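You operate a simulated robot arm through the tools that you are given. There is no shell and no other tool.

Carry out the task below with a simulated robot arm. There is one attempt and no reset: what you move stays moved.

Task
Wet the blue brush at the blue tap and scrub the stain off the draining board.
Fine: brush back in its place, tap off. Set down upright: blue brush. What is to be rubbed or washed off counts as gone when no trace of it is left.

The check looks at the end state, three seconds after you hand in, the way a careful person would. Anything else that was tipped, shoved, dropped, spilled or broken makes it a failure.

Robot
A 7-joint arm with a two-finger parallel gripper, fixed in place. Base frame: the origin is at the foot of the arm, x ahead of it, y to its left, z up. Lengths are in mm, angles in degrees, forces in N, time in s.
Its first joint turns from -166.0 to 166.0 degrees. Payload 4.4 kg.
Tool frame: the origin (TCP) lies between the finger pads and is the grasp point; the fingertips stand 23 mm ahead of it; z points along the fingers, y is the line along which they close. The gripper opens to 94 mm. The fingers are 38 mm wide and 10 mm thick; the gripper's body (54 by 96 mm) begins 39 mm behind the TCP.
Orientation is that of the tool frame in the base frame, as a unit quaternion [w, x, y, z]. With the fingers straight down and closing along the base's y, the tool's x points along the base's -x, its y along +y and its z along -z.

Tools
- The arm moves only by the tool play_rows. Its argument "steps" is a list of rows, each a list of 3 entries, a list of its own where there are three numbers: the opening, from 0 (shut) to 1 (fully open), then the shift along the base's x, y, z in cm, then the turn, a rotation vector about the base's x, y, z in degrees. In form: [[grip, [tx, ty, tz], [ax, ay, az]], ...]. A call has 1 to 20 rows; each row is the pose to reach, as a shift and turn from the pose commanded when the call began. A row lasts 0.2 s, in which the tool goes at most 50 mm and 8.6 degrees; a call with a longer step from one row to the next is refused whole, and so is a gripper value outside its range. A pose out of reach is approached as far as the arm can. The call stops where the force on the tool passes 40 N (or 10 N more than at its start, if that is more) or the arm is blocked; 0.2 s more then pass. The fingers move at their own pace (about 72 mm/s each) and stop on an object; they squeeze with about 40 N. The grip force told is the motor's: it shows also when the fingers shut on nothing. Time passes only in rows, and 0.2 s behind the last, so rows that repeat a pose let the fingers close. The reply holds the time, the measured pose of the TCP, the force on the tool along the base axes, the opening and the grip force, in the units named above and with some noise, with the torque about the TCP (base axes, N m) and any sound that the robot's microphone picked up.
- Cameras (640 x 400 px; columns grow to the right, rows downward): "scene" is fixed at [221.4, -650.3, 1493.2]; the picture's right is [0.96, -0.27, 0.00], its down [-0.10, -0.37, -0.93] and it looks along [0.25, 0.89, -0.38] (base axes); focal length 320 px, centre (320, 200). "wrist" rides on the gripper at [86, 16, -74] in the tool frame; the picture's right is [-0.18, 0.98, 0.00], its down [-0.58, -0.11, -0.81] and it looks along [-0.79, -0.15, 0.59] (tool axes); focal length 243 px, centre (320, 200). There is no depth. A picture from a camera that has moved, and an enlarged one, comes with that camera's place and axes in the base frame and with its lens.
- camera(camera): a new picture of that camera. No time passes.
- zoom(camera, box): a new picture of the part [left, top, right, bottom] of that camera's present view, enlarged. No time passes.
- finish_job(): hands the job in; it is judged then, once.

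Nothing tells you positions but the pictures and the camera data. Unless the task says otherwise, let go and move clear before handing in.

The tools are called after "Emit:" by a JSON object that holds its "fn" and its "kwargs". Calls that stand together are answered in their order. play_rows: Moves the arm, as the interface text tells. Its arguments: {"type":"object","properties":{"steps":{"type":"array","items":{"type":"array"}}},"required":["steps"]} The other tools are called the same way: camera (camera) takes a picture; zoom (camera, box) takes an enlarged picture of a part of a camera's view; finish_job () hands the job in.

At the start:

```text
time: 0.0
tcp_pos: [615.9, 315.4, 1226.4]
orientation: [0.0, 0.0, 1.0, 0.0]
ft_force: [0.0, 0.0, -0.5]
torque: [0.0, 0.02, 0.04]
gripper_width: 94.0
finger_force: 0.0
```

scene: 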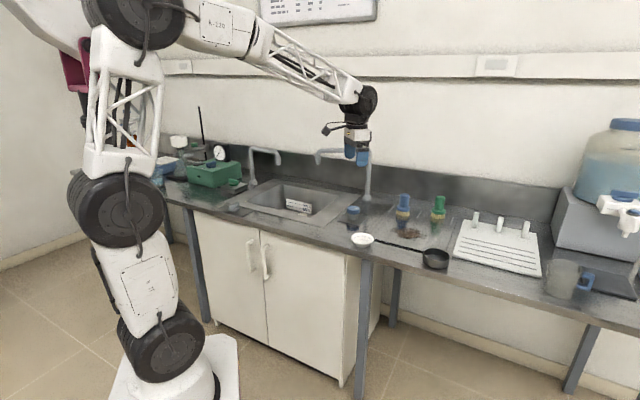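
wrist: 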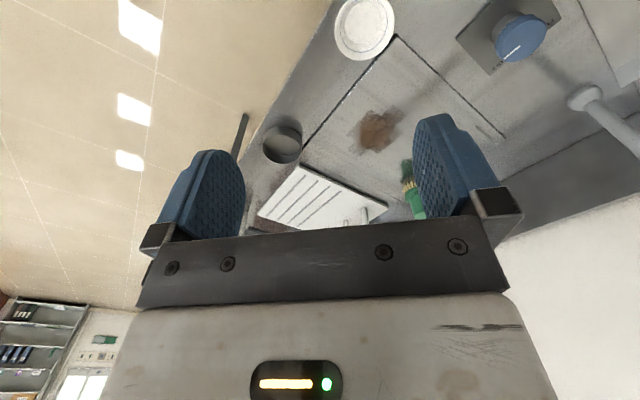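

I see a lab bench with a sink, two taps, a blue and a green brush, a stain on the draining board, a white dish and a black pan. I'll zoom in to place things before moving.

Emit:
{"fn": "zoom", "kwargs": {"camera": "scene", "box": [320, 140, 480, 280]}}

Emit:
{"fn": "zoom", "kwargs": {"camera": "scene", "box": [220, 130, 380, 250]}}

Emit:
{"fn": "zoom", "kwargs": {"camera": "wrist", "box": [240, 0, 640, 250]}}

Emit:
{"fn": "zoom", "kwargs": {"camera": "scene", "box": [430, 100, 640, 310]}}

```text
2.86 times, centred on (400, 210) of scene
camera zoom: at [221.4, -650.3, 1493.2], right [0.96, -0.27, 0.0], down [-0.1, -0.37, -0.93], along [0.25, 0.89, -0.38], focal length 914 px, centre (91, 171)
```

zoom: 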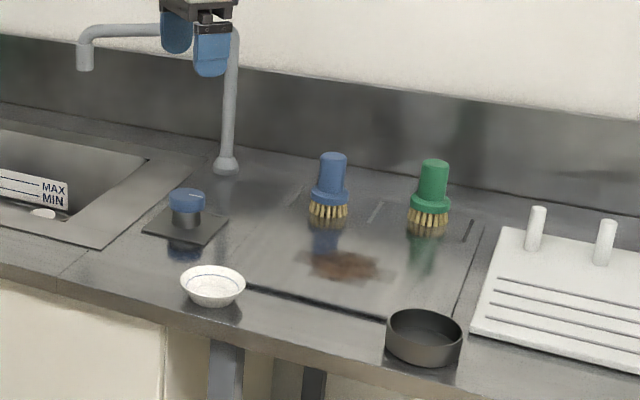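

```text
3.33 times, centred on (300, 190) of scene
camera zoom: at [221.4, -650.3, 1493.2], right [0.96, -0.27, 0.0], down [-0.1, -0.37, -0.93], along [0.25, 0.89, -0.38], focal length 1066 px, centre (387, 233)
```

zoom: 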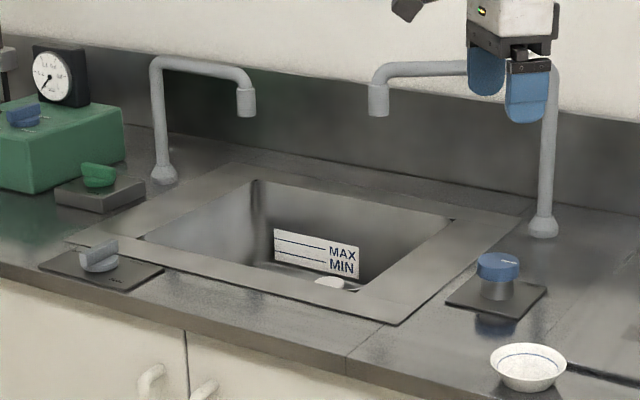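

```text
1.60 times, centred on (440, 125) of wrist
camera zoom: at [529.5, 332.7, 1301.8], right [0.18, 0.98, 0.0], down [0.58, -0.11, 0.81], along [0.79, -0.15, -0.59], focal length 388 px, centre (128, 320)
```

zoom: 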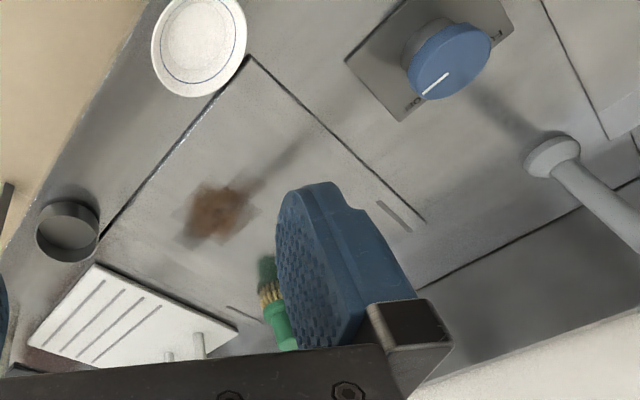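

```text
1.90 times, centred on (535, 205) of scene
camera zoom: at [221.4, -650.3, 1493.2], right [0.96, -0.27, 0.0], down [-0.1, -0.37, -0.93], along [0.25, 0.89, -0.38], focal length 609 px, centre (-90, 190)
```

zoom: 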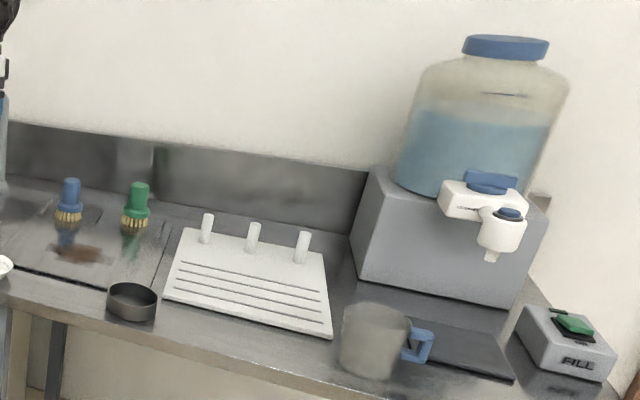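

The blue-capped knob looks to be near (740, 617, 880). The stain is near (900, 388) on a board at z≈850, and the blue brush is near (970, 563). I'll move the arm closer, still high, for a second viewpoint.

Emit:
{"fn": "play_rows", "kwargs": {"steps": [[1, [2.5, 2, -2], [0, 0, 0]], [1, [5, 4, -4], [0, 0, 0]], [1, [8, 6, -6], [0, 0, 0]], [1, [10, 8, -8], [0, 0, 0]], [1, [10, 10, -10], [0, 0, 0]], [1, [10, 10, -10], [0, 0, 0]]]}}

Emit:
{"fn": "camera", "kwargs": {"camera": "wrist"}}

Emit:
{"fn": "camera", "kwargs": {"camera": "scene"}}

```text
time: 1.4
tcp_pos: [714.5, 416.2, 1127.9]
orientation: [0.0, 0.001, 1.0, 0.0]
ft_force: [0.2, 0.5, -1.3]
torque: [-0.01, 0.05, -0.02]
gripper_width: 94.1
finger_force: 0.1
```

```text
taken
camera wrist: at [629.3, 433.3, 1201.7], right [0.18, 0.98, 0.0], down [0.58, -0.11, 0.81], along [0.79, -0.15, -0.59], focal length 243 px, centre (320, 200)
```

wrist: 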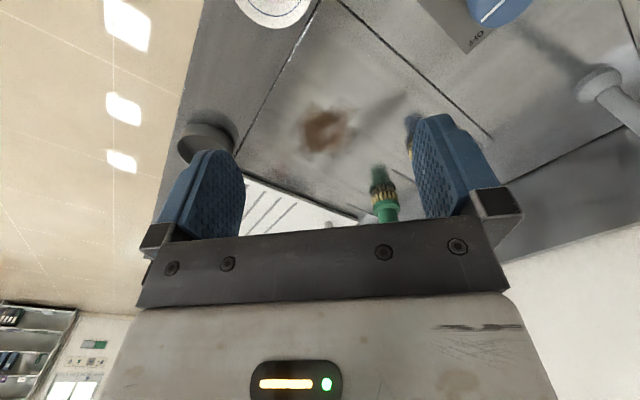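

```text
taken
```

scene: 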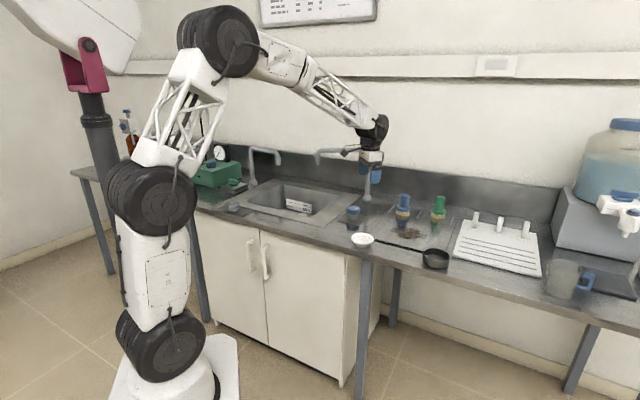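

The tool frame and camera data agree with the pictures, and the blue brush is just behind the right finger. I'll turn the gripper about 30° to the left, so the camera looks outward along the brush direction.

Emit:
{"fn": "play_rows", "kwargs": {"steps": [[1, [0, 0, 0], [0, 0, 8]], [1, [0, 0, 0], [0, 0, 16]], [1, [0, 0, 0], [0, 0, 24]], [1, [0, 0, 0], [0, 0, 32]], [1, [0, 0, 0], [0, 0, 32]]]}}

Emit:
{"fn": "camera", "kwargs": {"camera": "wrist"}}

Emit:
{"fn": "zoom", "kwargs": {"camera": "wrist", "box": [200, 0, 480, 180]}}

```text
time: 2.6
tcp_pos: [715.2, 415.9, 1128.3]
orientation: [0.0, -0.277, 0.961, -0.001]
ft_force: [0.5, 0.5, -0.2]
torque: [0.0, -0.02, 0.01]
gripper_width: 94.2
finger_force: 0.1
```

```text
taken
camera wrist: at [634.0, 384.4, 1201.9], right [-0.37, 0.93, 0.0], down [0.55, 0.22, 0.81], along [0.75, 0.3, -0.59], focal length 243 px, centre (320, 200)
```

wrist: 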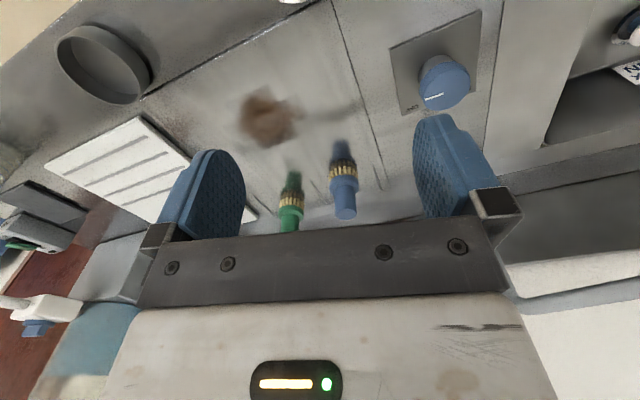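

```text
2.22 times, centred on (340, 90) of wrist
camera zoom: at [634.0, 384.4, 1201.9], right [-0.37, 0.93, 0.0], down [0.55, 0.22, 0.81], along [0.75, 0.3, -0.59], focal length 539 px, centre (276, 444)
```

zoom: 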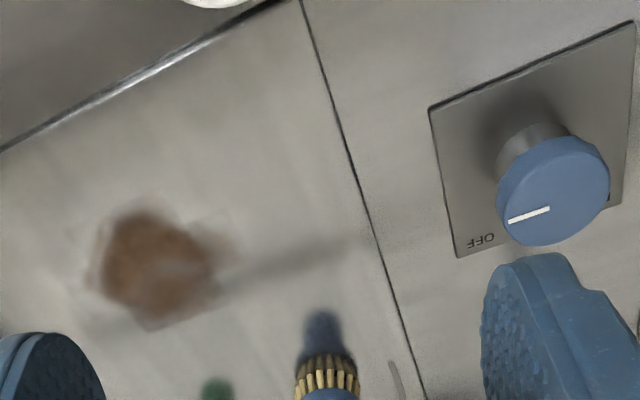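

I can see the blue knob clearly, with its white pointer at OFF, along with the stain and the brush. Triangulated, the brush top is near (969, 570, 952) and the knob top near (730, 597, 897). I'll move above the knob for a close look.

Emit:
{"fn": "play_rows", "kwargs": {"steps": [[1, [-0.5, 4, -2], [0, 0, 0]], [1, [-1, 8, -5], [0, 0, 0]], [1, [-1.5, 11, -8], [0, 0, 0]], [1, [-1.5, 14, -11], [0, 0, 0]], [1, [-1.5, 14, -11], [0, 0, 0]]]}}

Emit:
{"fn": "camera", "kwargs": {"camera": "wrist"}}

Emit:
{"fn": "zoom", "kwargs": {"camera": "wrist", "box": [220, 0, 480, 180]}}

Emit:
{"fn": "zoom", "kwargs": {"camera": "scene", "box": [230, 130, 470, 280]}}

```text
refused: row 2 steps farther than a row can; nothing moved
```

```text
taken
camera wrist: at [634.0, 384.4, 1201.9], right [-0.37, 0.93, 0.0], down [0.55, 0.22, 0.81], along [0.75, 0.3, -0.59], focal length 243 px, centre (320, 200)
```

wrist: 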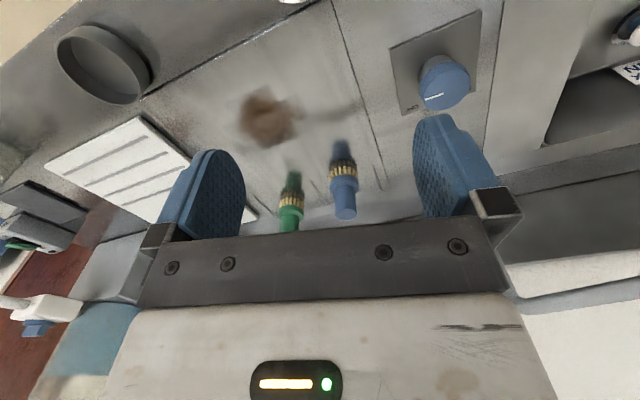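

```text
2.22 times, centred on (350, 90) of wrist
camera zoom: at [634.0, 384.4, 1201.9], right [-0.37, 0.93, 0.0], down [0.55, 0.22, 0.81], along [0.75, 0.3, -0.59], focal length 539 px, centre (253, 444)
```

zoom: 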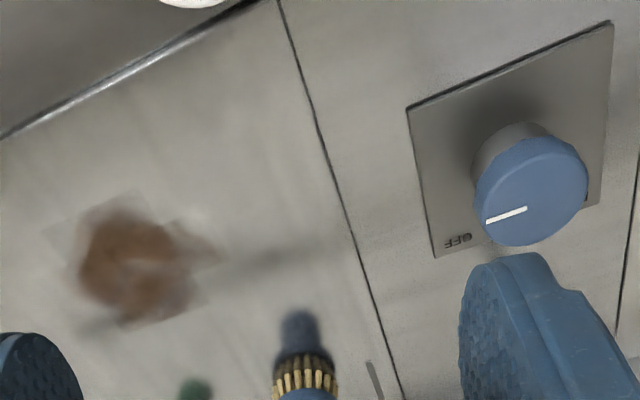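

```text
2.67 times, centred on (350, 205) of scene
camera zoom: at [221.4, -650.3, 1493.2], right [0.96, -0.27, 0.0], down [-0.1, -0.37, -0.93], along [0.25, 0.89, -0.38], focal length 853 px, centre (240, 187)
```

zoom: 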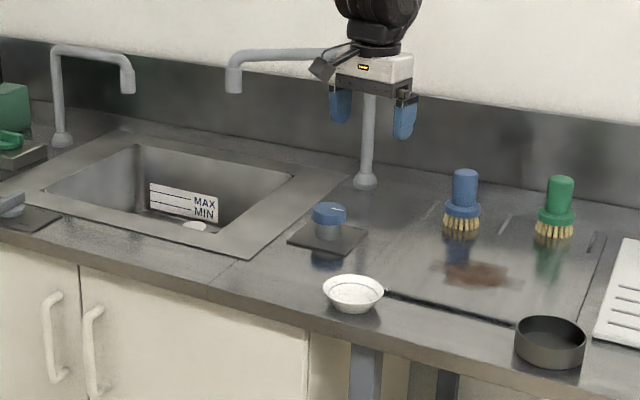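

The whole call was refused because one row stepped too far, so nothing moved. I'll send the approach to the knob again with smaller steps.

Emit:
{"fn": "play_rows", "kwargs": {"steps": [[1, [-0.3, 3, -2.2], [0, 0, 0]], [1, [-0.6, 6, -4.5], [0, 0, 0]], [1, [-0.9, 9, -7], [0, 0, 0]], [1, [-1.2, 12, -9.5], [0, 0, 0]], [1, [-1.5, 14, -11], [0, 0, 0]], [1, [-1.5, 14, -11], [0, 0, 0]]]}}

Emit:
{"fn": "camera", "kwargs": {"camera": "wrist"}}

Emit:
{"fn": "zoom", "kwargs": {"camera": "wrist", "box": [240, 20, 460, 200]}}

Emit:
{"fn": "zoom", "kwargs": {"camera": "scene", "box": [290, 140, 430, 260]}}

```text
time: 4.0
tcp_pos: [699.6, 555.2, 1017.2]
orientation: [0.0, -0.276, 0.961, 0.0]
ft_force: [-0.3, -0.1, 0.1]
torque: [0.02, 0.0, -0.04]
gripper_width: 94.0
finger_force: 0.1
```

```text
taken
camera wrist: at [618.2, 524.6, 1091.3], right [-0.36, 0.93, 0.0], down [0.55, 0.22, 0.81], along [0.75, 0.29, -0.59], focal length 243 px, centre (320, 200)
```

wrist: 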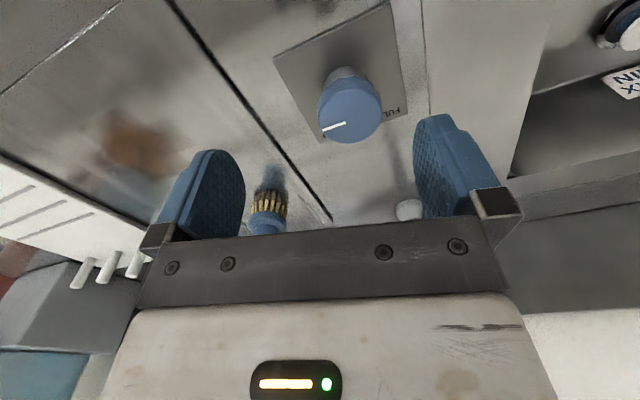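

```text
2.22 times, centred on (350, 110) of wrist
camera zoom: at [618.2, 524.6, 1091.3], right [-0.36, 0.93, 0.0], down [0.55, 0.22, 0.81], along [0.75, 0.29, -0.59], focal length 539 px, centre (253, 400)
```

zoom: 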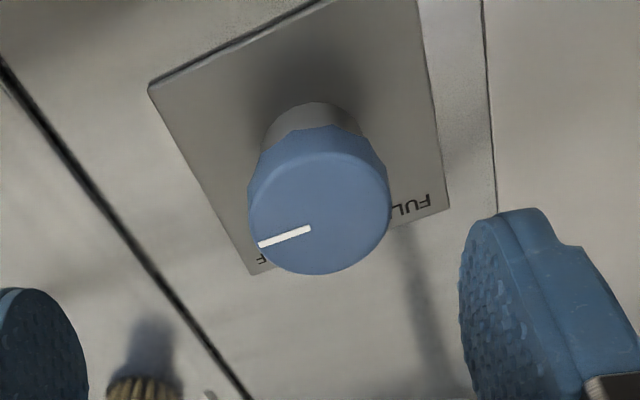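

```text
3.33 times, centred on (360, 200) of scene
camera zoom: at [221.4, -650.3, 1493.2], right [0.96, -0.27, 0.0], down [-0.1, -0.37, -0.93], along [0.25, 0.89, -0.38], focal length 1066 px, centre (187, 200)
```

zoom: 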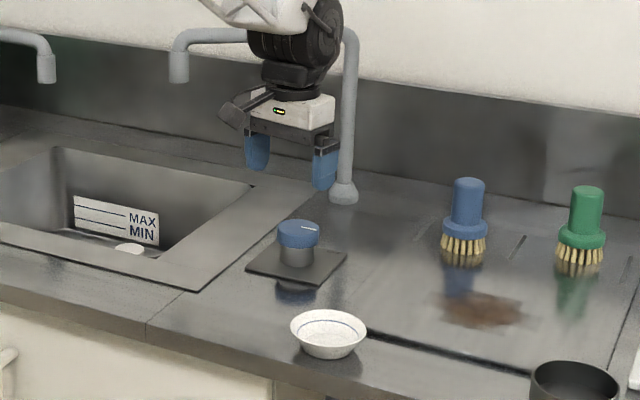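

The knob runs from OFF at the pointer to FULL, which is a counter-clockwise turn seen from above. Its cap is about 58 mm wide, with its top centre near (730, 596, 901). I'll move over it and pre-rotate clockwise, to leave wrist range for the turn.

Emit:
{"fn": "play_rows", "kwargs": {"steps": [[1, [0.5, 0.7, 0], [0, 0, -8]], [1, [1, 1.4, 0], [0, 0, -16]], [1, [1.5, 2, -1], [0, 0, -24]], [1, [2, 2.7, -2], [0, 0, -32]], [1, [2.5, 3.4, -3], [0, 0, -40]], [1, [2.9, 4.1, -4], [0, 0, -48]], [1, [2.9, 4.1, -5], [0, 0, -56]], [1, [2.9, 4.1, -5.6], [0, 0, -62]], [1, [2.9, 4.1, -5.6], [0, 0, -62]]]}}

Emit:
{"fn": "camera", "kwargs": {"camera": "wrist"}}

Emit:
{"fn": "zoom", "kwargs": {"camera": "scene", "box": [290, 140, 430, 260]}}

```text
time: 6.0
tcp_pos: [729.0, 596.8, 961.3]
orientation: [0.0, 0.26, 0.966, 0.0]
ft_force: [-0.2, 0.3, 0.2]
torque: [0.01, 0.01, 0.01]
gripper_width: 94.0
finger_force: 0.1
```

```text
taken
camera wrist: at [662.9, 655.2, 1035.8], right [0.65, 0.76, 0.0], down [0.45, -0.39, 0.81], along [0.61, -0.53, -0.59], focal length 243 px, centre (320, 200)
```

wrist: 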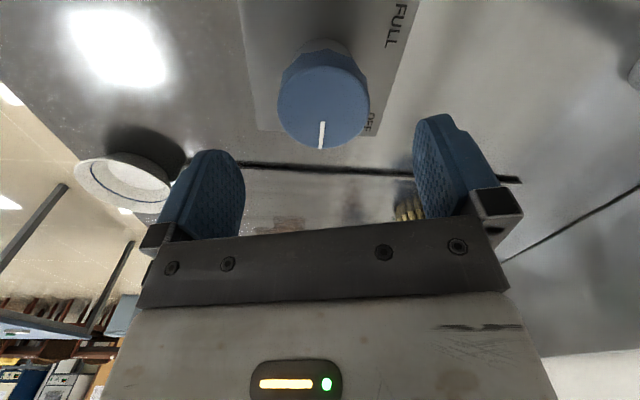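

```text
3.33 times, centred on (360, 200) of scene
camera zoom: at [221.4, -650.3, 1493.2], right [0.96, -0.27, 0.0], down [-0.1, -0.37, -0.93], along [0.25, 0.89, -0.38], focal length 1066 px, centre (187, 200)
```

zoom: 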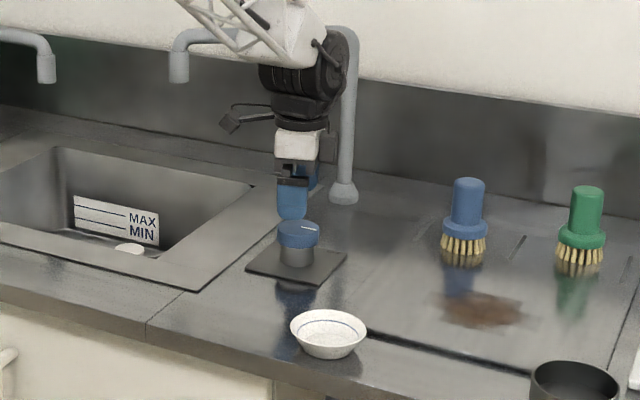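

The gripper is above the knob and nearly centred. I'll zoom in to refine the centring before going down.

Emit:
{"fn": "zoom", "kwargs": {"camera": "wrist", "box": [240, 20, 400, 170]}}

```text
2.67 times, centred on (320, 95) of wrist
camera zoom: at [662.9, 655.2, 1035.8], right [0.65, 0.76, 0.0], down [0.45, -0.39, 0.81], along [0.61, -0.53, -0.59], focal length 647 px, centre (320, 480)
```

zoom: 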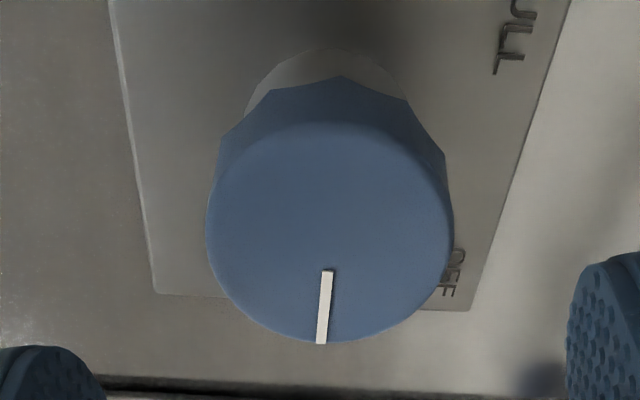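

The knob centre is at about (730.5, 599). I'll go straight down so the fingers straddle the cap, then close on it.

Emit:
{"fn": "play_rows", "kwargs": {"steps": [[1, [0.1, 0.25, -2], [0, 0, 0]], [1, [0.1, 0.25, -4], [0, 0, 0]], [1, [0.1, 0.25, -6], [0, 0, 0]], [1, [0.1, 0.25, -7.2], [0, 0, 0]], [1, [0.1, 0.25, -7.2], [0, 0, 0]], [0.55, [0.1, 0.25, -7.2], [0, 0, 0]], [0.55, [0.1, 0.25, -7.2], [0, 0, 0]], [0.55, [0.1, 0.25, -7.2], [0, 0, 0]]]}}

Emit:
{"fn": "zoom", "kwargs": {"camera": "scene", "box": [290, 140, 430, 260]}}

Emit:
{"fn": "camera", "kwargs": {"camera": "wrist"}}

```text
time: 7.8
tcp_pos: [730.7, 599.0, 889.6]
orientation: [0.0, 0.259, 0.966, 0.0]
ft_force: [-9.1, -18.3, 3.9]
torque: [0.01, 0.09, -0.05]
gripper_width: 57.2
finger_force: 44.6
```

```text
3.33 times, centred on (360, 200) of scene
camera zoom: at [221.4, -650.3, 1493.2], right [0.96, -0.27, 0.0], down [-0.1, -0.37, -0.93], along [0.25, 0.89, -0.38], focal length 1066 px, centre (187, 200)
```

zoom: 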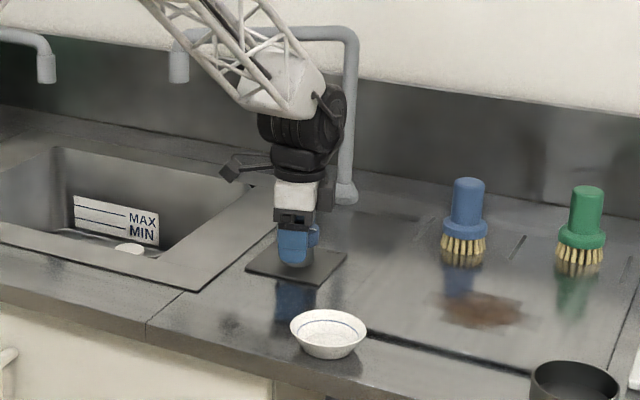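

```text
taken
camera wrist: at [664.4, 656.4, 964.1], right [0.65, 0.76, 0.0], down [0.45, -0.38, 0.81], along [0.61, -0.53, -0.59], focal length 243 px, centre (320, 200)
```

wrist: 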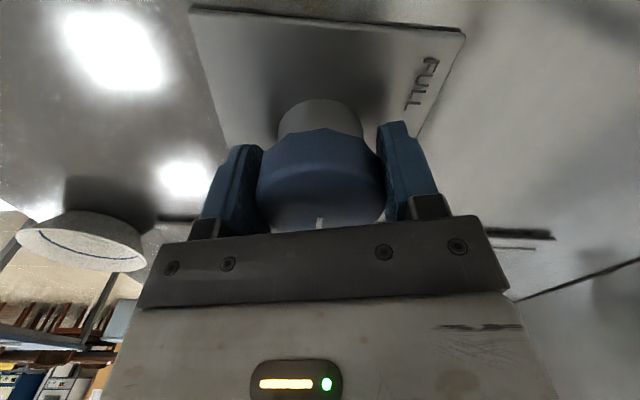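

The knob is gripped with a small side load. I'll relax the offset by a millimetre or two, then turn it counter-clockwise in stages.

Emit:
{"fn": "play_rows", "kwargs": {"steps": [[0.55, [-0.06, -0.12, 0], [0, 0, 0]], [0.55, [-0.06, -0.12, 0], [0, 0, 7]], [0.55, [-0.06, -0.12, 0], [0, 0, 14]], [0.55, [-0.06, -0.12, 0], [0, 0, 21]], [0.55, [-0.06, -0.12, 0], [0, 0, 28]], [0.55, [-0.06, -0.12, 0], [0, 0, 28]]]}}

Emit:
{"fn": "zoom", "kwargs": {"camera": "scene", "box": [230, 130, 430, 260]}}

```text
time: 9.2
tcp_pos: [730.1, 597.0, 890.8]
orientation: [0.0, 0.018, 1.0, 0.0]
ft_force: [15.8, -16.5, 2.1]
torque: [-0.08, -0.64, -0.05]
gripper_width: 57.4
finger_force: 44.8
```

```text
3.08 times, centred on (330, 195) of scene
camera zoom: at [221.4, -650.3, 1493.2], right [0.96, -0.27, 0.0], down [-0.1, -0.37, -0.93], along [0.25, 0.89, -0.38], focal length 984 px, centre (289, 215)
```

zoom: 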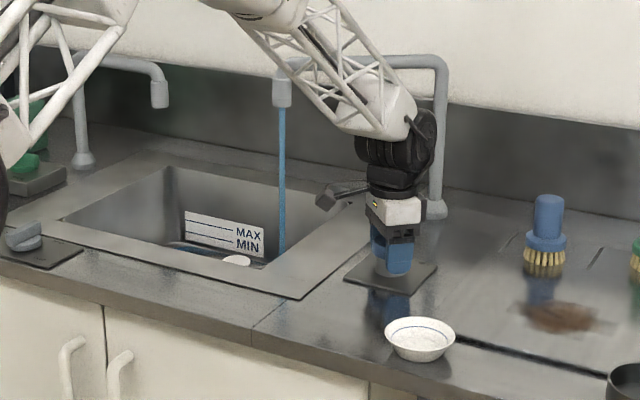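

Water is now running in a thin stream into the sink after only 28° of turn, which is enough. I'll let go of the knob, rise, and swing the camera round to locate the spout and stream.

Emit:
{"fn": "play_rows", "kwargs": {"steps": [[1, [0, 0, 0], [0, 0, 0]], [1, [0, 0, 0], [0, 0, 0]], [1, [0, 0, 4], [0, 0, 0]], [1, [0, 0, 8], [0, 0, 0]], [1, [-2, -1, 11], [0, 0, 8]], [1, [-4.5, -3, 13], [0, 0, 16]], [1, [-7, -5, 14], [0, 0, 24]], [1, [-9.5, -7, 15], [0, 0, 32]], [1, [-12, -8, 15], [0, 0, 40]], [1, [-12, -8, 15], [0, 0, 48]], [1, [-12, -8, 15], [0, 0, 56]], [1, [-12, -8, 15], [0, 0, 60]]]}}

Emit:
{"fn": "camera", "kwargs": {"camera": "wrist"}}

Emit:
{"fn": "zoom", "kwargs": {"camera": "scene", "box": [230, 130, 430, 260]}}

```text
time: 11.8
tcp_pos: [609.9, 518.2, 1039.5]
orientation: [0.001, -0.486, 0.874, 0.001]
ft_force: [0.0, 0.0, 0.5]
torque: [-0.01, 0.05, -0.01]
gripper_width: 94.0
finger_force: 0.0
```

```text
taken
camera wrist: at [550.9, 453.9, 1114.1], right [-0.74, 0.68, 0.0], down [0.4, 0.44, 0.81], along [0.54, 0.59, -0.59], focal length 243 px, centre (320, 200)
```

wrist: 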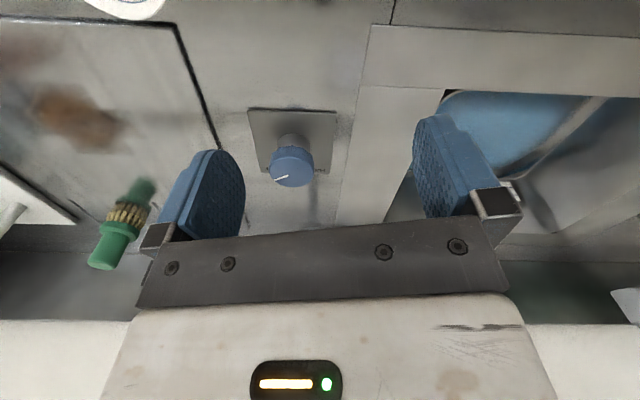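

```text
3.08 times, centred on (330, 195) of scene
camera zoom: at [221.4, -650.3, 1493.2], right [0.96, -0.27, 0.0], down [-0.1, -0.37, -0.93], along [0.25, 0.89, -0.38], focal length 984 px, centre (289, 215)
```

zoom: 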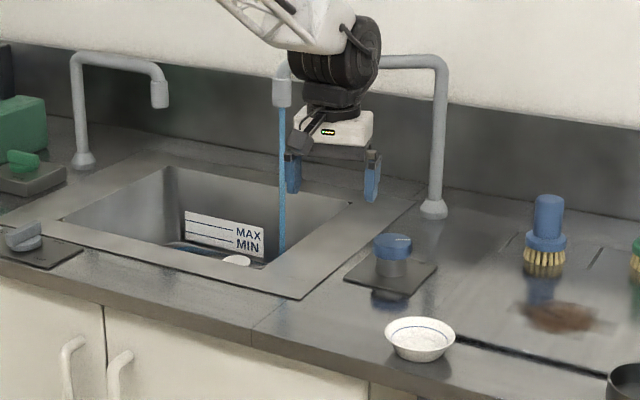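

The stream falls into the sink, and I estimate it is near (627, 842). I'll shift the camera toward the sink front to triangulate the stream from a second angle.

Emit:
{"fn": "play_rows", "kwargs": {"steps": [[1, [-3, 2, 0], [0, 0, 0]], [1, [-6, 5, 0], [0, 0, 0]], [1, [-9, 8, 0], [0, 0, 0]], [1, [-12, 10, 1], [0, 0, 0]], [1, [-12, 10, 1], [0, 0, 0]]]}}

Emit:
{"fn": "camera", "kwargs": {"camera": "wrist"}}

Emit:
{"fn": "zoom", "kwargs": {"camera": "scene", "box": [230, 130, 430, 260]}}

```text
time: 13.0
tcp_pos: [489.4, 616.5, 1050.0]
orientation: [0.0, -0.484, 0.875, 0.0]
ft_force: [-0.9, -0.2, -0.4]
torque: [0.02, 0.0, -0.02]
gripper_width: 93.9
finger_force: 0.0
```

```text
taken
camera wrist: at [430.2, 553.1, 1124.1], right [-0.74, 0.68, 0.0], down [0.4, 0.44, 0.81], along [0.55, 0.59, -0.59], focal length 243 px, centre (320, 200)
```

wrist: 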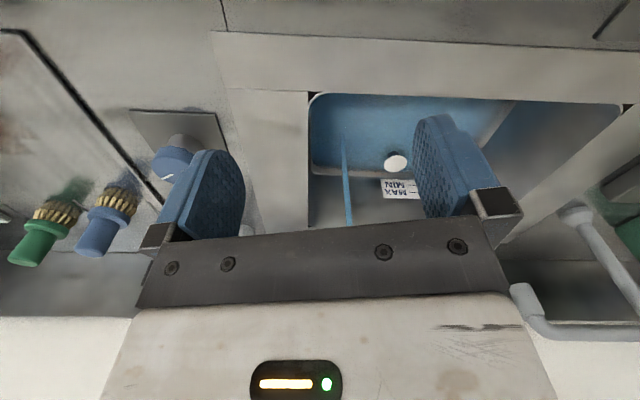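

```text
3.08 times, centred on (330, 195) of scene
camera zoom: at [221.4, -650.3, 1493.2], right [0.96, -0.27, 0.0], down [-0.1, -0.37, -0.93], along [0.25, 0.89, -0.38], focal length 984 px, centre (289, 215)
```

zoom: 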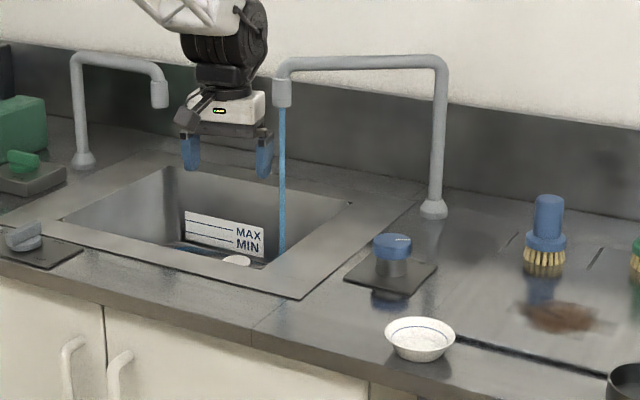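

Triangulation puts the stream at about (625, 829), with the spout outlet at z≈1056. Next I'll go for the brush: move in front of it, then tilt the gripper outward about 45° for reach.

Emit:
{"fn": "play_rows", "kwargs": {"steps": [[1, [4, -1.8, 1], [0, 0, -7]], [1, [8, -3.7, 2], [0, 0, -14]], [1, [12, -5.6, 2], [0, 0, -21]], [1, [16, -7.5, 2], [0, 0, -27.5]], [1, [20, -9.4, 2], [0, 0, -27.5]], [1, [24, -11.3, 2], [0, 0, -27.5]], [1, [28, -13.2, 2], [0, 0, -27.5]], [1, [31, -14.7, 2], [0, 0, -27.5]], [1, [31, -14.7, 2], [0, 0, -27.5]]]}}

Emit:
{"fn": "play_rows", "kwargs": {"steps": [[1, [0, 0, 0], [3.81, -6.46, 0]], [1, [0, 0, 0], [7.62, -12.92, 0]], [1, [0, 0, -1], [11.4, -19.4, 0]], [1, [0, 0, -2], [15.2, -25.8, 0]], [1, [0, 0, -3], [19, -32.3, 0]], [1, [0, 0, -4], [22.84, -38.77, 0]], [1, [0, 0, -4], [22.84, -38.77, 0]]]}}

Emit:
{"fn": "camera", "kwargs": {"camera": "wrist"}}

Emit:
{"fn": "camera", "kwargs": {"camera": "scene"}}

```text
time: 15.0
tcp_pos: [799.9, 472.5, 1068.0]
orientation: [0.0, -0.263, 0.965, 0.0]
ft_force: [-1.0, -0.2, -0.1]
torque: [-0.05, -0.02, -0.02]
gripper_width: 94.0
finger_force: 0.0
```

```text
time: 16.6
tcp_pos: [800.1, 470.2, 1030.0]
orientation: [0.371, -0.243, 0.891, 0.1]
ft_force: [-0.1, -0.9, -0.5]
torque: [0.0, 0.01, 0.0]
gripper_width: 94.2
finger_force: 0.1
```

```text
taken
camera wrist: at [693.9, 428.2, 1021.0], right [-0.39, 0.91, 0.13], down [-0.08, -0.18, 0.98], along [0.92, 0.37, 0.14], focal length 243 px, centre (320, 200)
```

wrist: 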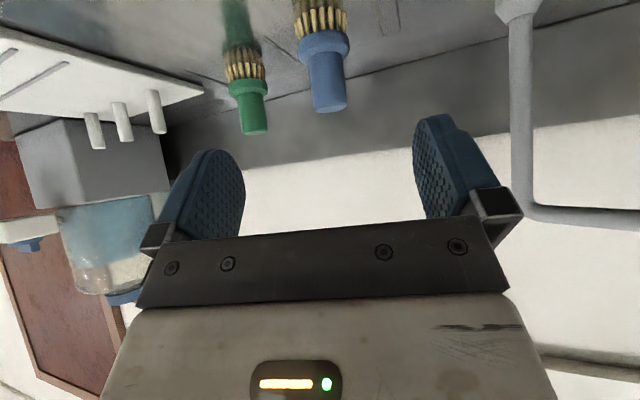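

```text
taken
```

scene: 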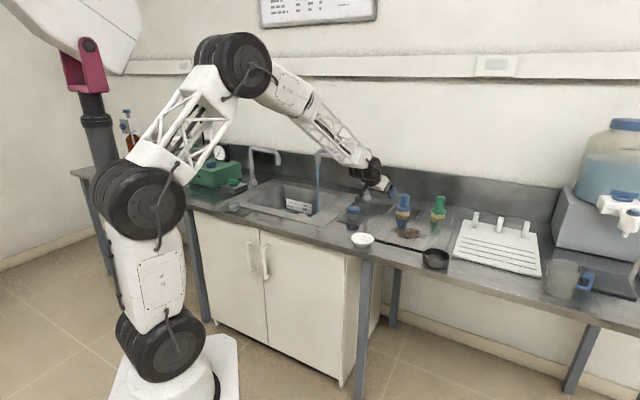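

The brush handle top triangulates to (966, 570, 952), in agreement with before, and the handle is about 42 mm wide. I'll descend to handle height at a standoff and check alignment.

Emit:
{"fn": "play_rows", "kwargs": {"steps": [[1, [1.5, 0.9, -2.4], [0, 0, 0]], [1, [3, 1.8, -4.8], [0, 0, 0]], [1, [4.5, 2.7, -7.2], [0, 0, 0]], [1, [6, 3.5, -9.1], [0, 0, 0]], [1, [6, 3.5, -9.1], [0, 0, 0]], [1, [6, 3.5, -9.1], [0, 0, 0]]]}}

Emit:
{"fn": "camera", "kwargs": {"camera": "wrist"}}

Emit:
{"fn": "zoom", "kwargs": {"camera": "scene", "box": [330, 160, 470, 270]}}

```text
time: 18.0
tcp_pos: [860.8, 505.9, 939.0]
orientation: [0.369, -0.244, 0.891, 0.101]
ft_force: [0.2, 0.3, 0.8]
torque: [0.0, 0.0, -0.03]
gripper_width: 93.5
finger_force: 0.2
```

```text
taken
camera wrist: at [754.4, 463.2, 930.3], right [-0.39, 0.91, 0.13], down [-0.08, -0.17, 0.98], along [0.92, 0.37, 0.14], focal length 243 px, centre (320, 200)
```

wrist: 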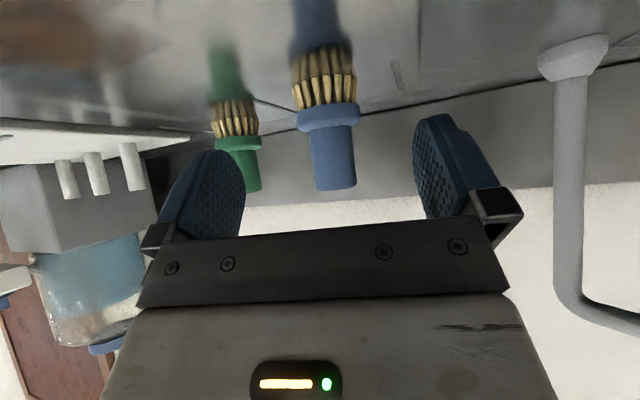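

```text
3.64 times, centred on (400, 215) of scene
camera zoom: at [221.4, -650.3, 1493.2], right [0.96, -0.27, 0.0], down [-0.1, -0.37, -0.93], along [0.25, 0.89, -0.38], focal length 1163 px, centre (29, 146)
```

zoom: 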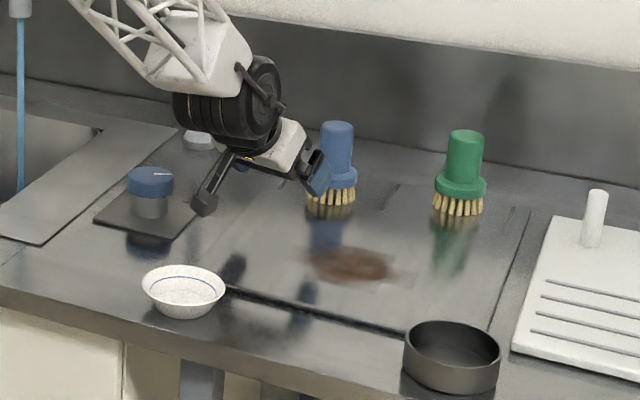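

The handle is centred between the fingers and spans roughly z 895–953. I'll slide forward around it and close.

Emit:
{"fn": "play_rows", "kwargs": {"steps": [[1, [3, 1.8, 0], [0, 0, 0]], [1, [6, 3.57, 0], [0, 0, 0]], [1, [9, 5.37, 0], [0, 0, 0]], [1, [10.62, 6.3, 0], [0, 0, 0]], [1, [10.62, 6.3, 0], [0, 0, 0]], [1, [10.62, 6.3, 0], [0, 0, 0]]]}}

Emit:
{"fn": "camera", "kwargs": {"camera": "wrist"}}

Emit:
{"fn": "zoom", "kwargs": {"camera": "scene", "box": [330, 160, 470, 270]}}

```text
time: 19.4
tcp_pos: [966.4, 568.9, 938.4]
orientation: [0.369, -0.243, 0.891, 0.101]
ft_force: [-0.4, 0.1, -0.7]
torque: [-0.02, 0.03, -0.03]
gripper_width: 94.1
finger_force: 0.1
```

```text
taken
camera wrist: at [860.5, 526.5, 930.5], right [-0.39, 0.91, 0.13], down [-0.08, -0.17, 0.98], along [0.92, 0.37, 0.14], focal length 243 px, centre (320, 200)
```

wrist: 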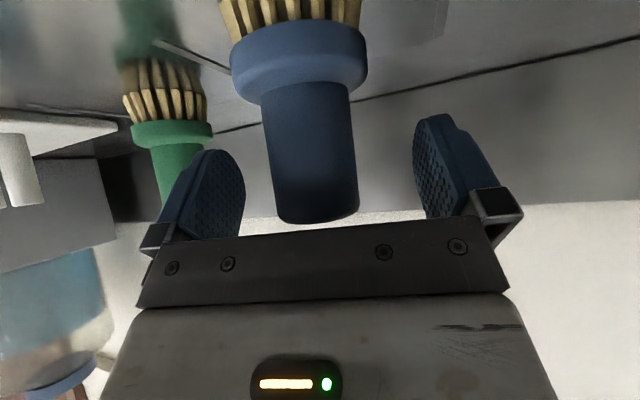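

```text
3.64 times, centred on (400, 215) of scene
camera zoom: at [221.4, -650.3, 1493.2], right [0.96, -0.27, 0.0], down [-0.1, -0.37, -0.93], along [0.25, 0.89, -0.38], focal length 1163 px, centre (29, 146)
```

zoom: 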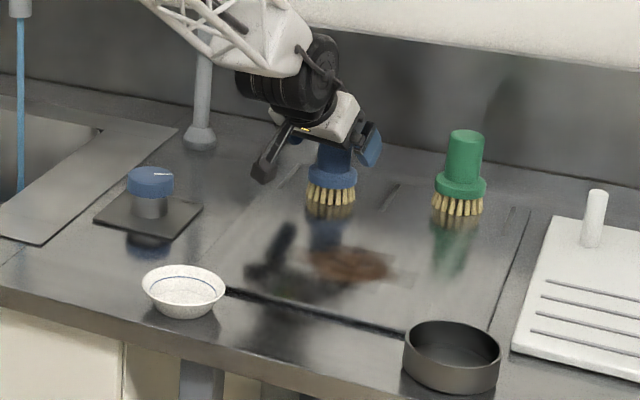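

The fingers straddle the handle, with the handle about 3 mm off-centre to one side. I'll make the small correction and close.

Emit:
{"fn": "play_rows", "kwargs": {"steps": [[1, [0.35, -0.12, 0], [0, 0, 0]], [1, [0.35, -0.12, 0], [0, 0, 0]], [0.3, [0.35, -0.12, 0], [0, 0, 0]], [0.3, [0.35, -0.12, 0], [0, 0, 0]], [0.3, [0.35, -0.12, 0], [0, 0, 0]], [0.3, [0.35, -0.12, 0], [0, 0, 0]]]}}

Emit:
{"fn": "camera", "kwargs": {"camera": "wrist"}}

Emit:
{"fn": "zoom", "kwargs": {"camera": "scene", "box": [330, 160, 470, 270]}}

```text
time: 20.8
tcp_pos: [968.6, 568.2, 938.5]
orientation: [0.369, -0.243, 0.891, 0.101]
ft_force: [0.1, -0.2, 0.0]
torque: [-0.01, -0.05, 0.01]
gripper_width: 40.4
finger_force: 39.7
```

```text
taken
camera wrist: at [863.7, 525.2, 930.1], right [-0.39, 0.91, 0.13], down [-0.08, -0.17, 0.98], along [0.92, 0.37, 0.14], focal length 243 px, centre (320, 200)
```

wrist: 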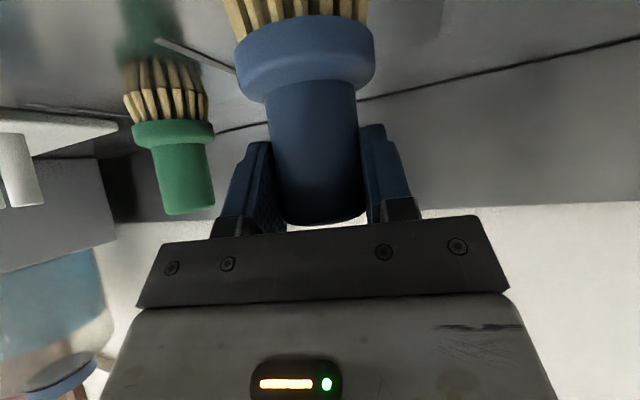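

```text
3.64 times, centred on (400, 215) of scene
camera zoom: at [221.4, -650.3, 1493.2], right [0.96, -0.27, 0.0], down [-0.1, -0.37, -0.93], along [0.25, 0.89, -0.38], focal length 1163 px, centre (29, 146)
```

zoom: 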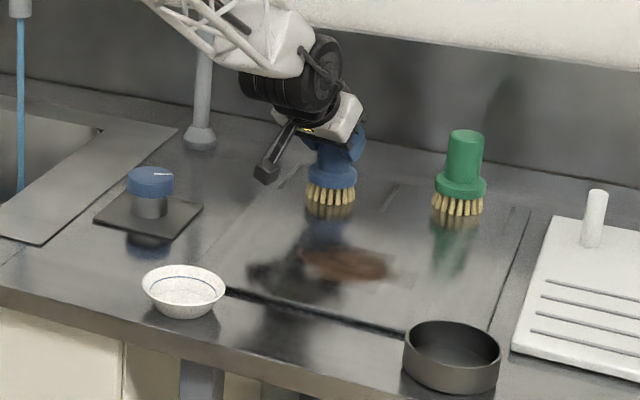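

The brush is held, with a 40.4 mm grip and no side load. I'll lift it straight up and confirm it comes along before carrying it over.

Emit:
{"fn": "play_rows", "kwargs": {"steps": [[0.3, [0, 0, 2], [0, 0, 0]], [0.3, [0, 0, 5], [0, 0, 0]], [0.3, [0, 0, 8], [0, 0, 0]], [0.3, [-2, -1.2, 10.5], [0, 0, 0]], [0.3, [-5, -2, 10.5], [0, 0, 0]], [0.3, [-9, -2, 10.5], [0, 0, 0]], [0.3, [-13, -1, 10.5], [0, 0, 0]], [0.3, [-17, 0, 10.5], [0, 0, 0]], [0.3, [-17, 0, 10.5], [0, 0, 0]]]}}

Emit:
{"fn": "camera", "kwargs": {"camera": "scene"}}

Emit:
{"fn": "camera", "kwargs": {"camera": "wrist"}}

```text
time: 22.8
tcp_pos: [799.5, 569.1, 1043.7]
orientation: [0.369, -0.243, 0.892, 0.1]
ft_force: [0.0, 0.9, -1.0]
torque: [-0.02, 0.01, 0.0]
gripper_width: 40.2
finger_force: 39.6
```

```text
taken
```

scene: 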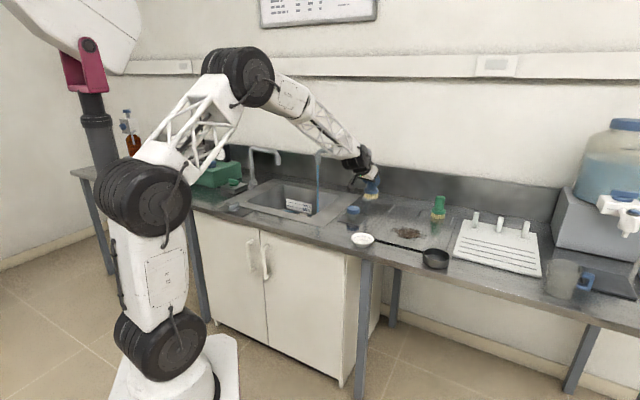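

```text
taken
camera wrist: at [693.6, 525.6, 1035.0], right [-0.39, 0.91, 0.13], down [-0.08, -0.17, 0.98], along [0.92, 0.37, 0.14], focal length 243 px, centre (320, 200)
```

wrist: 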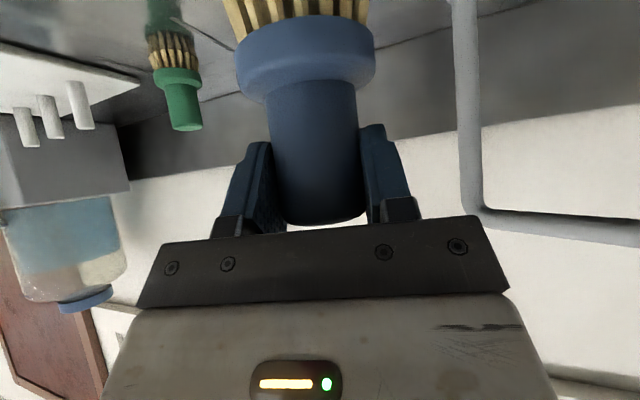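

The brush is held upright and clear. I'll carry it around to the sink front, turning with the arm, and stop short of the stream.

Emit:
{"fn": "play_rows", "kwargs": {"steps": [[0.3, [-3.5, 2.3, 0], [0, 0, 3]], [0.3, [-7, 4.7, 0], [0, 0, 6]], [0.3, [-10.5, 7, 0], [0, 0, 10]], [0.3, [-14, 9.3, -1], [0, 0, 14]], [0.3, [-17.5, 11.6, -2], [0, 0, 18]], [0.3, [-21, 14, -3.5], [0, 0, 22.5]], [0.3, [-24, 16.3, -5], [0, 0, 22.5]], [0.3, [-24, 16.3, -7], [0, 0, 22.5]], [0.3, [-24, 16.3, -7], [0, 0, 22.5]]]}}

Emit:
{"fn": "camera", "kwargs": {"camera": "wrist"}}

Emit:
{"fn": "zoom", "kwargs": {"camera": "scene", "box": [230, 130, 430, 260]}}

```text
time: 24.8
tcp_pos: [559.2, 731.1, 973.9]
orientation: [0.341, -0.412, 0.827, 0.171]
ft_force: [0.5, 0.4, -1.3]
torque: [-0.01, 0.04, 0.01]
gripper_width: 40.4
finger_force: 40.4
```

```text
taken
camera wrist: at [478.4, 650.9, 965.9], right [-0.71, 0.7, 0.13], down [-0.01, -0.19, 0.98], along [0.71, 0.69, 0.14], focal length 243 px, centre (320, 200)
```

wrist: 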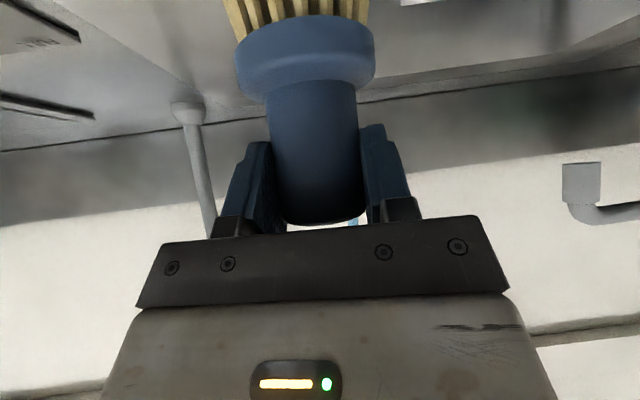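

```text
3.08 times, centred on (330, 195) of scene
camera zoom: at [221.4, -650.3, 1493.2], right [0.96, -0.27, 0.0], down [-0.1, -0.37, -0.93], along [0.25, 0.89, -0.38], focal length 984 px, centre (289, 215)
```

zoom: 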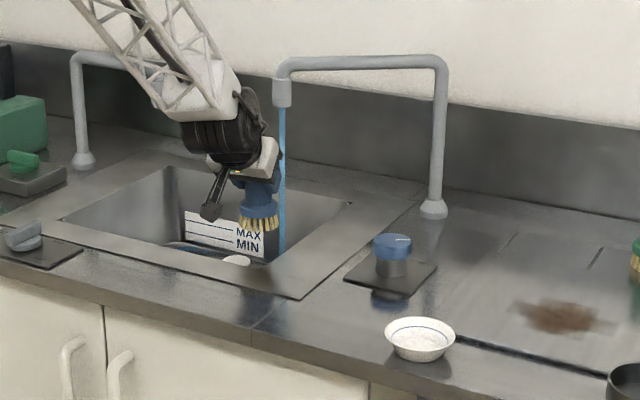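

The stream is now about 120 mm beyond the brush, near (626, 833). I'll ease the brush in under it, well below the spout outlet at z≈1050.

Emit:
{"fn": "play_rows", "kwargs": {"steps": [[0.3, [2, 3, -0.5], [0, 0, 0]], [0.3, [4, 6, -1], [0, 0, 0]], [0.3, [5.4, 8.4, -1], [0, 0, 0]], [0.3, [5.4, 8.4, -1], [0, 0, 0]], [0.3, [5.4, 8.4, -1], [0, 0, 0]]]}}

Emit:
{"fn": "zoom", "kwargs": {"camera": "scene", "box": [270, 130, 370, 230]}}

Emit:
{"fn": "camera", "kwargs": {"camera": "wrist"}}

```text
time: 26.0
tcp_pos: [614.2, 815.4, 964.9]
orientation: [0.342, -0.412, 0.827, 0.17]
ft_force: [-0.1, -0.5, -0.4]
torque: [-0.04, 0.01, 0.01]
gripper_width: 40.3
finger_force: 40.3
```

```text
4.00 times, centred on (320, 180) of scene
camera zoom: at [221.4, -650.3, 1493.2], right [0.96, -0.27, 0.0], down [-0.1, -0.37, -0.93], along [0.25, 0.89, -0.38], focal length 1280 px, centre (320, 280)
```

zoom: 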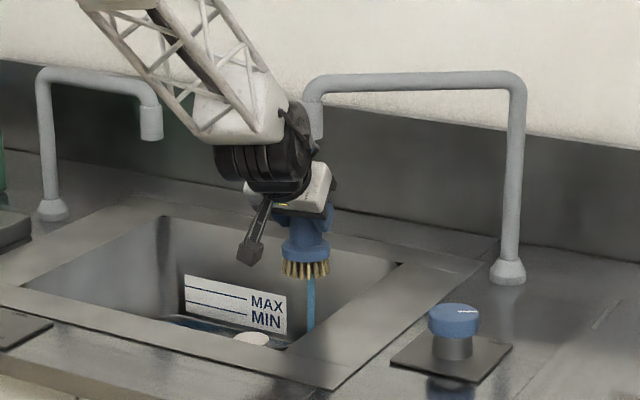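

```text
taken
camera wrist: at [533.0, 735.0, 955.3], right [-0.71, 0.7, 0.13], down [-0.01, -0.19, 0.98], along [0.71, 0.69, 0.14], focal length 243 px, centre (320, 200)
```

wrist: 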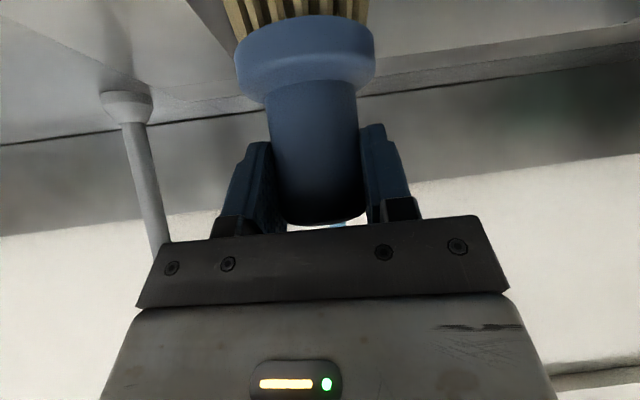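

The stream runs down past the brush's far side and the bristles already look darker. I'll move it right under the stream and hold there for a couple of seconds.

Emit:
{"fn": "play_rows", "kwargs": {"steps": [[0.3, [0.6, 0.9, 0], [0, 0, 0]], [0.3, [1.2, 1.7, 0], [0, 0, 0]], [0.3, [1.2, 1.7, 0], [0, 0, 0]], [0.3, [1.2, 1.7, 0], [0, 0, 0]], [0.3, [1.2, 1.7, 0], [0, 0, 0]], [0.3, [1.2, 1.7, 0], [0, 0, 0]], [0.3, [1.2, 1.7, 0], [0, 0, 0]], [0.3, [1.2, 1.7, 0], [0, 0, 0]], [0.3, [1.2, 1.7, 0], [0, 0, 0]]]}}

Emit:
{"fn": "zoom", "kwargs": {"camera": "scene", "box": [270, 130, 370, 230]}}

Emit:
{"fn": "camera", "kwargs": {"camera": "wrist"}}

```text
time: 28.0
tcp_pos: [624.5, 832.2, 963.5]
orientation: [0.343, -0.412, 0.827, 0.171]
ft_force: [-0.2, 0.6, -0.9]
torque: [0.01, -0.01, -0.03]
gripper_width: 40.4
finger_force: 40.2
```

```text
4.00 times, centred on (320, 180) of scene
camera zoom: at [221.4, -650.3, 1493.2], right [0.96, -0.27, 0.0], down [-0.1, -0.37, -0.93], along [0.25, 0.89, -0.38], focal length 1280 px, centre (320, 280)
```

zoom: 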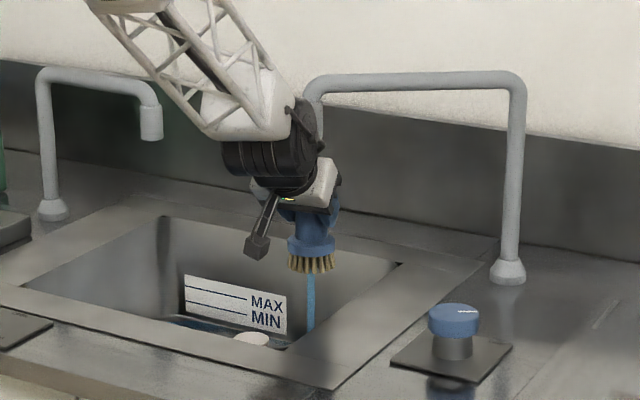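

```text
taken
camera wrist: at [545.0, 751.7, 955.0], right [-0.71, 0.7, 0.13], down [-0.01, -0.19, 0.98], along [0.71, 0.69, 0.14], focal length 243 px, centre (320, 200)
```

wrist: 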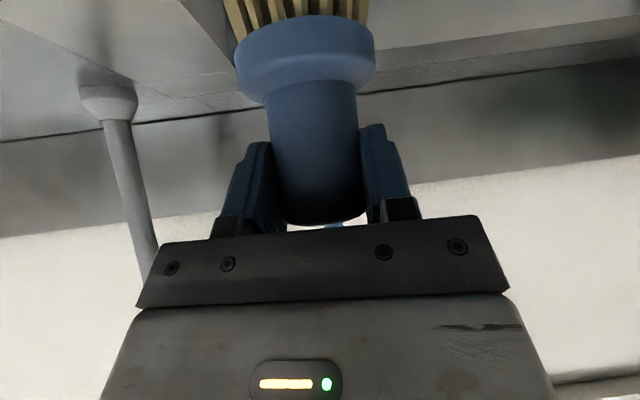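

The brush is on the stream line. I'll push a centimetre further and hold, then compare its bristle colour with the dry green brush.

Emit:
{"fn": "play_rows", "kwargs": {"steps": [[0.3, [0.5, 0.7, 0], [0, 0, 0]], [0.3, [0.5, 0.7, 0], [0, 0, 0]], [0.3, [0.5, 0.7, 0], [0, 0, 0]], [0.3, [0.5, 0.7, 0], [0, 0, 0]], [0.3, [0, 0, 0], [0, 0, 0]], [0.3, [-0.5, -0.7, 0], [0, 0, 0]], [0.3, [-0.5, -0.7, 0], [0, 0, 0]]]}}

Emit:
{"fn": "zoom", "kwargs": {"camera": "scene", "box": [295, 160, 345, 210]}}

Emit:
{"fn": "zoom", "kwargs": {"camera": "scene", "box": [415, 185, 465, 235]}}

```text
time: 29.6
tcp_pos: [621.2, 825.1, 962.6]
orientation: [0.343, -0.413, 0.826, 0.171]
ft_force: [0.1, -0.4, -1.1]
torque: [0.03, -0.03, -0.04]
gripper_width: 40.1
finger_force: 40.0
```

```text
8.00 times, centred on (320, 185) of scene
camera zoom: at [221.4, -650.3, 1493.2], right [0.96, -0.27, 0.0], down [-0.1, -0.37, -0.93], along [0.25, 0.89, -0.38], focal length 2559 px, centre (320, 320)
```

zoom: 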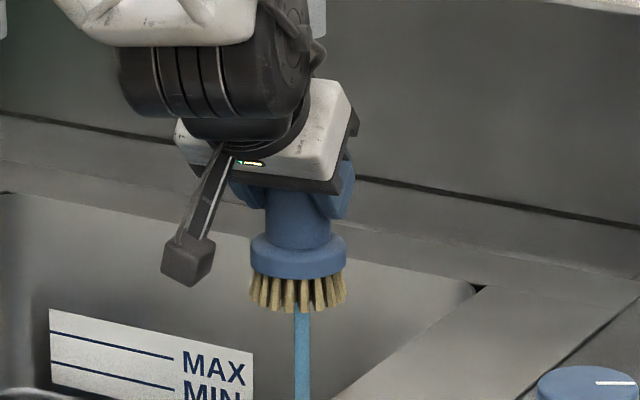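

```text
8.00 times, centred on (440, 210) of scene
camera zoom: at [221.4, -650.3, 1493.2], right [0.96, -0.27, 0.0], down [-0.1, -0.37, -0.93], along [0.25, 0.89, -0.38], focal length 2559 px, centre (-640, 120)
```

zoom: 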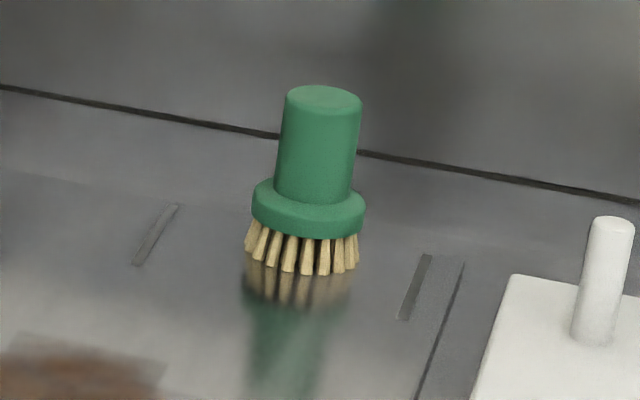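

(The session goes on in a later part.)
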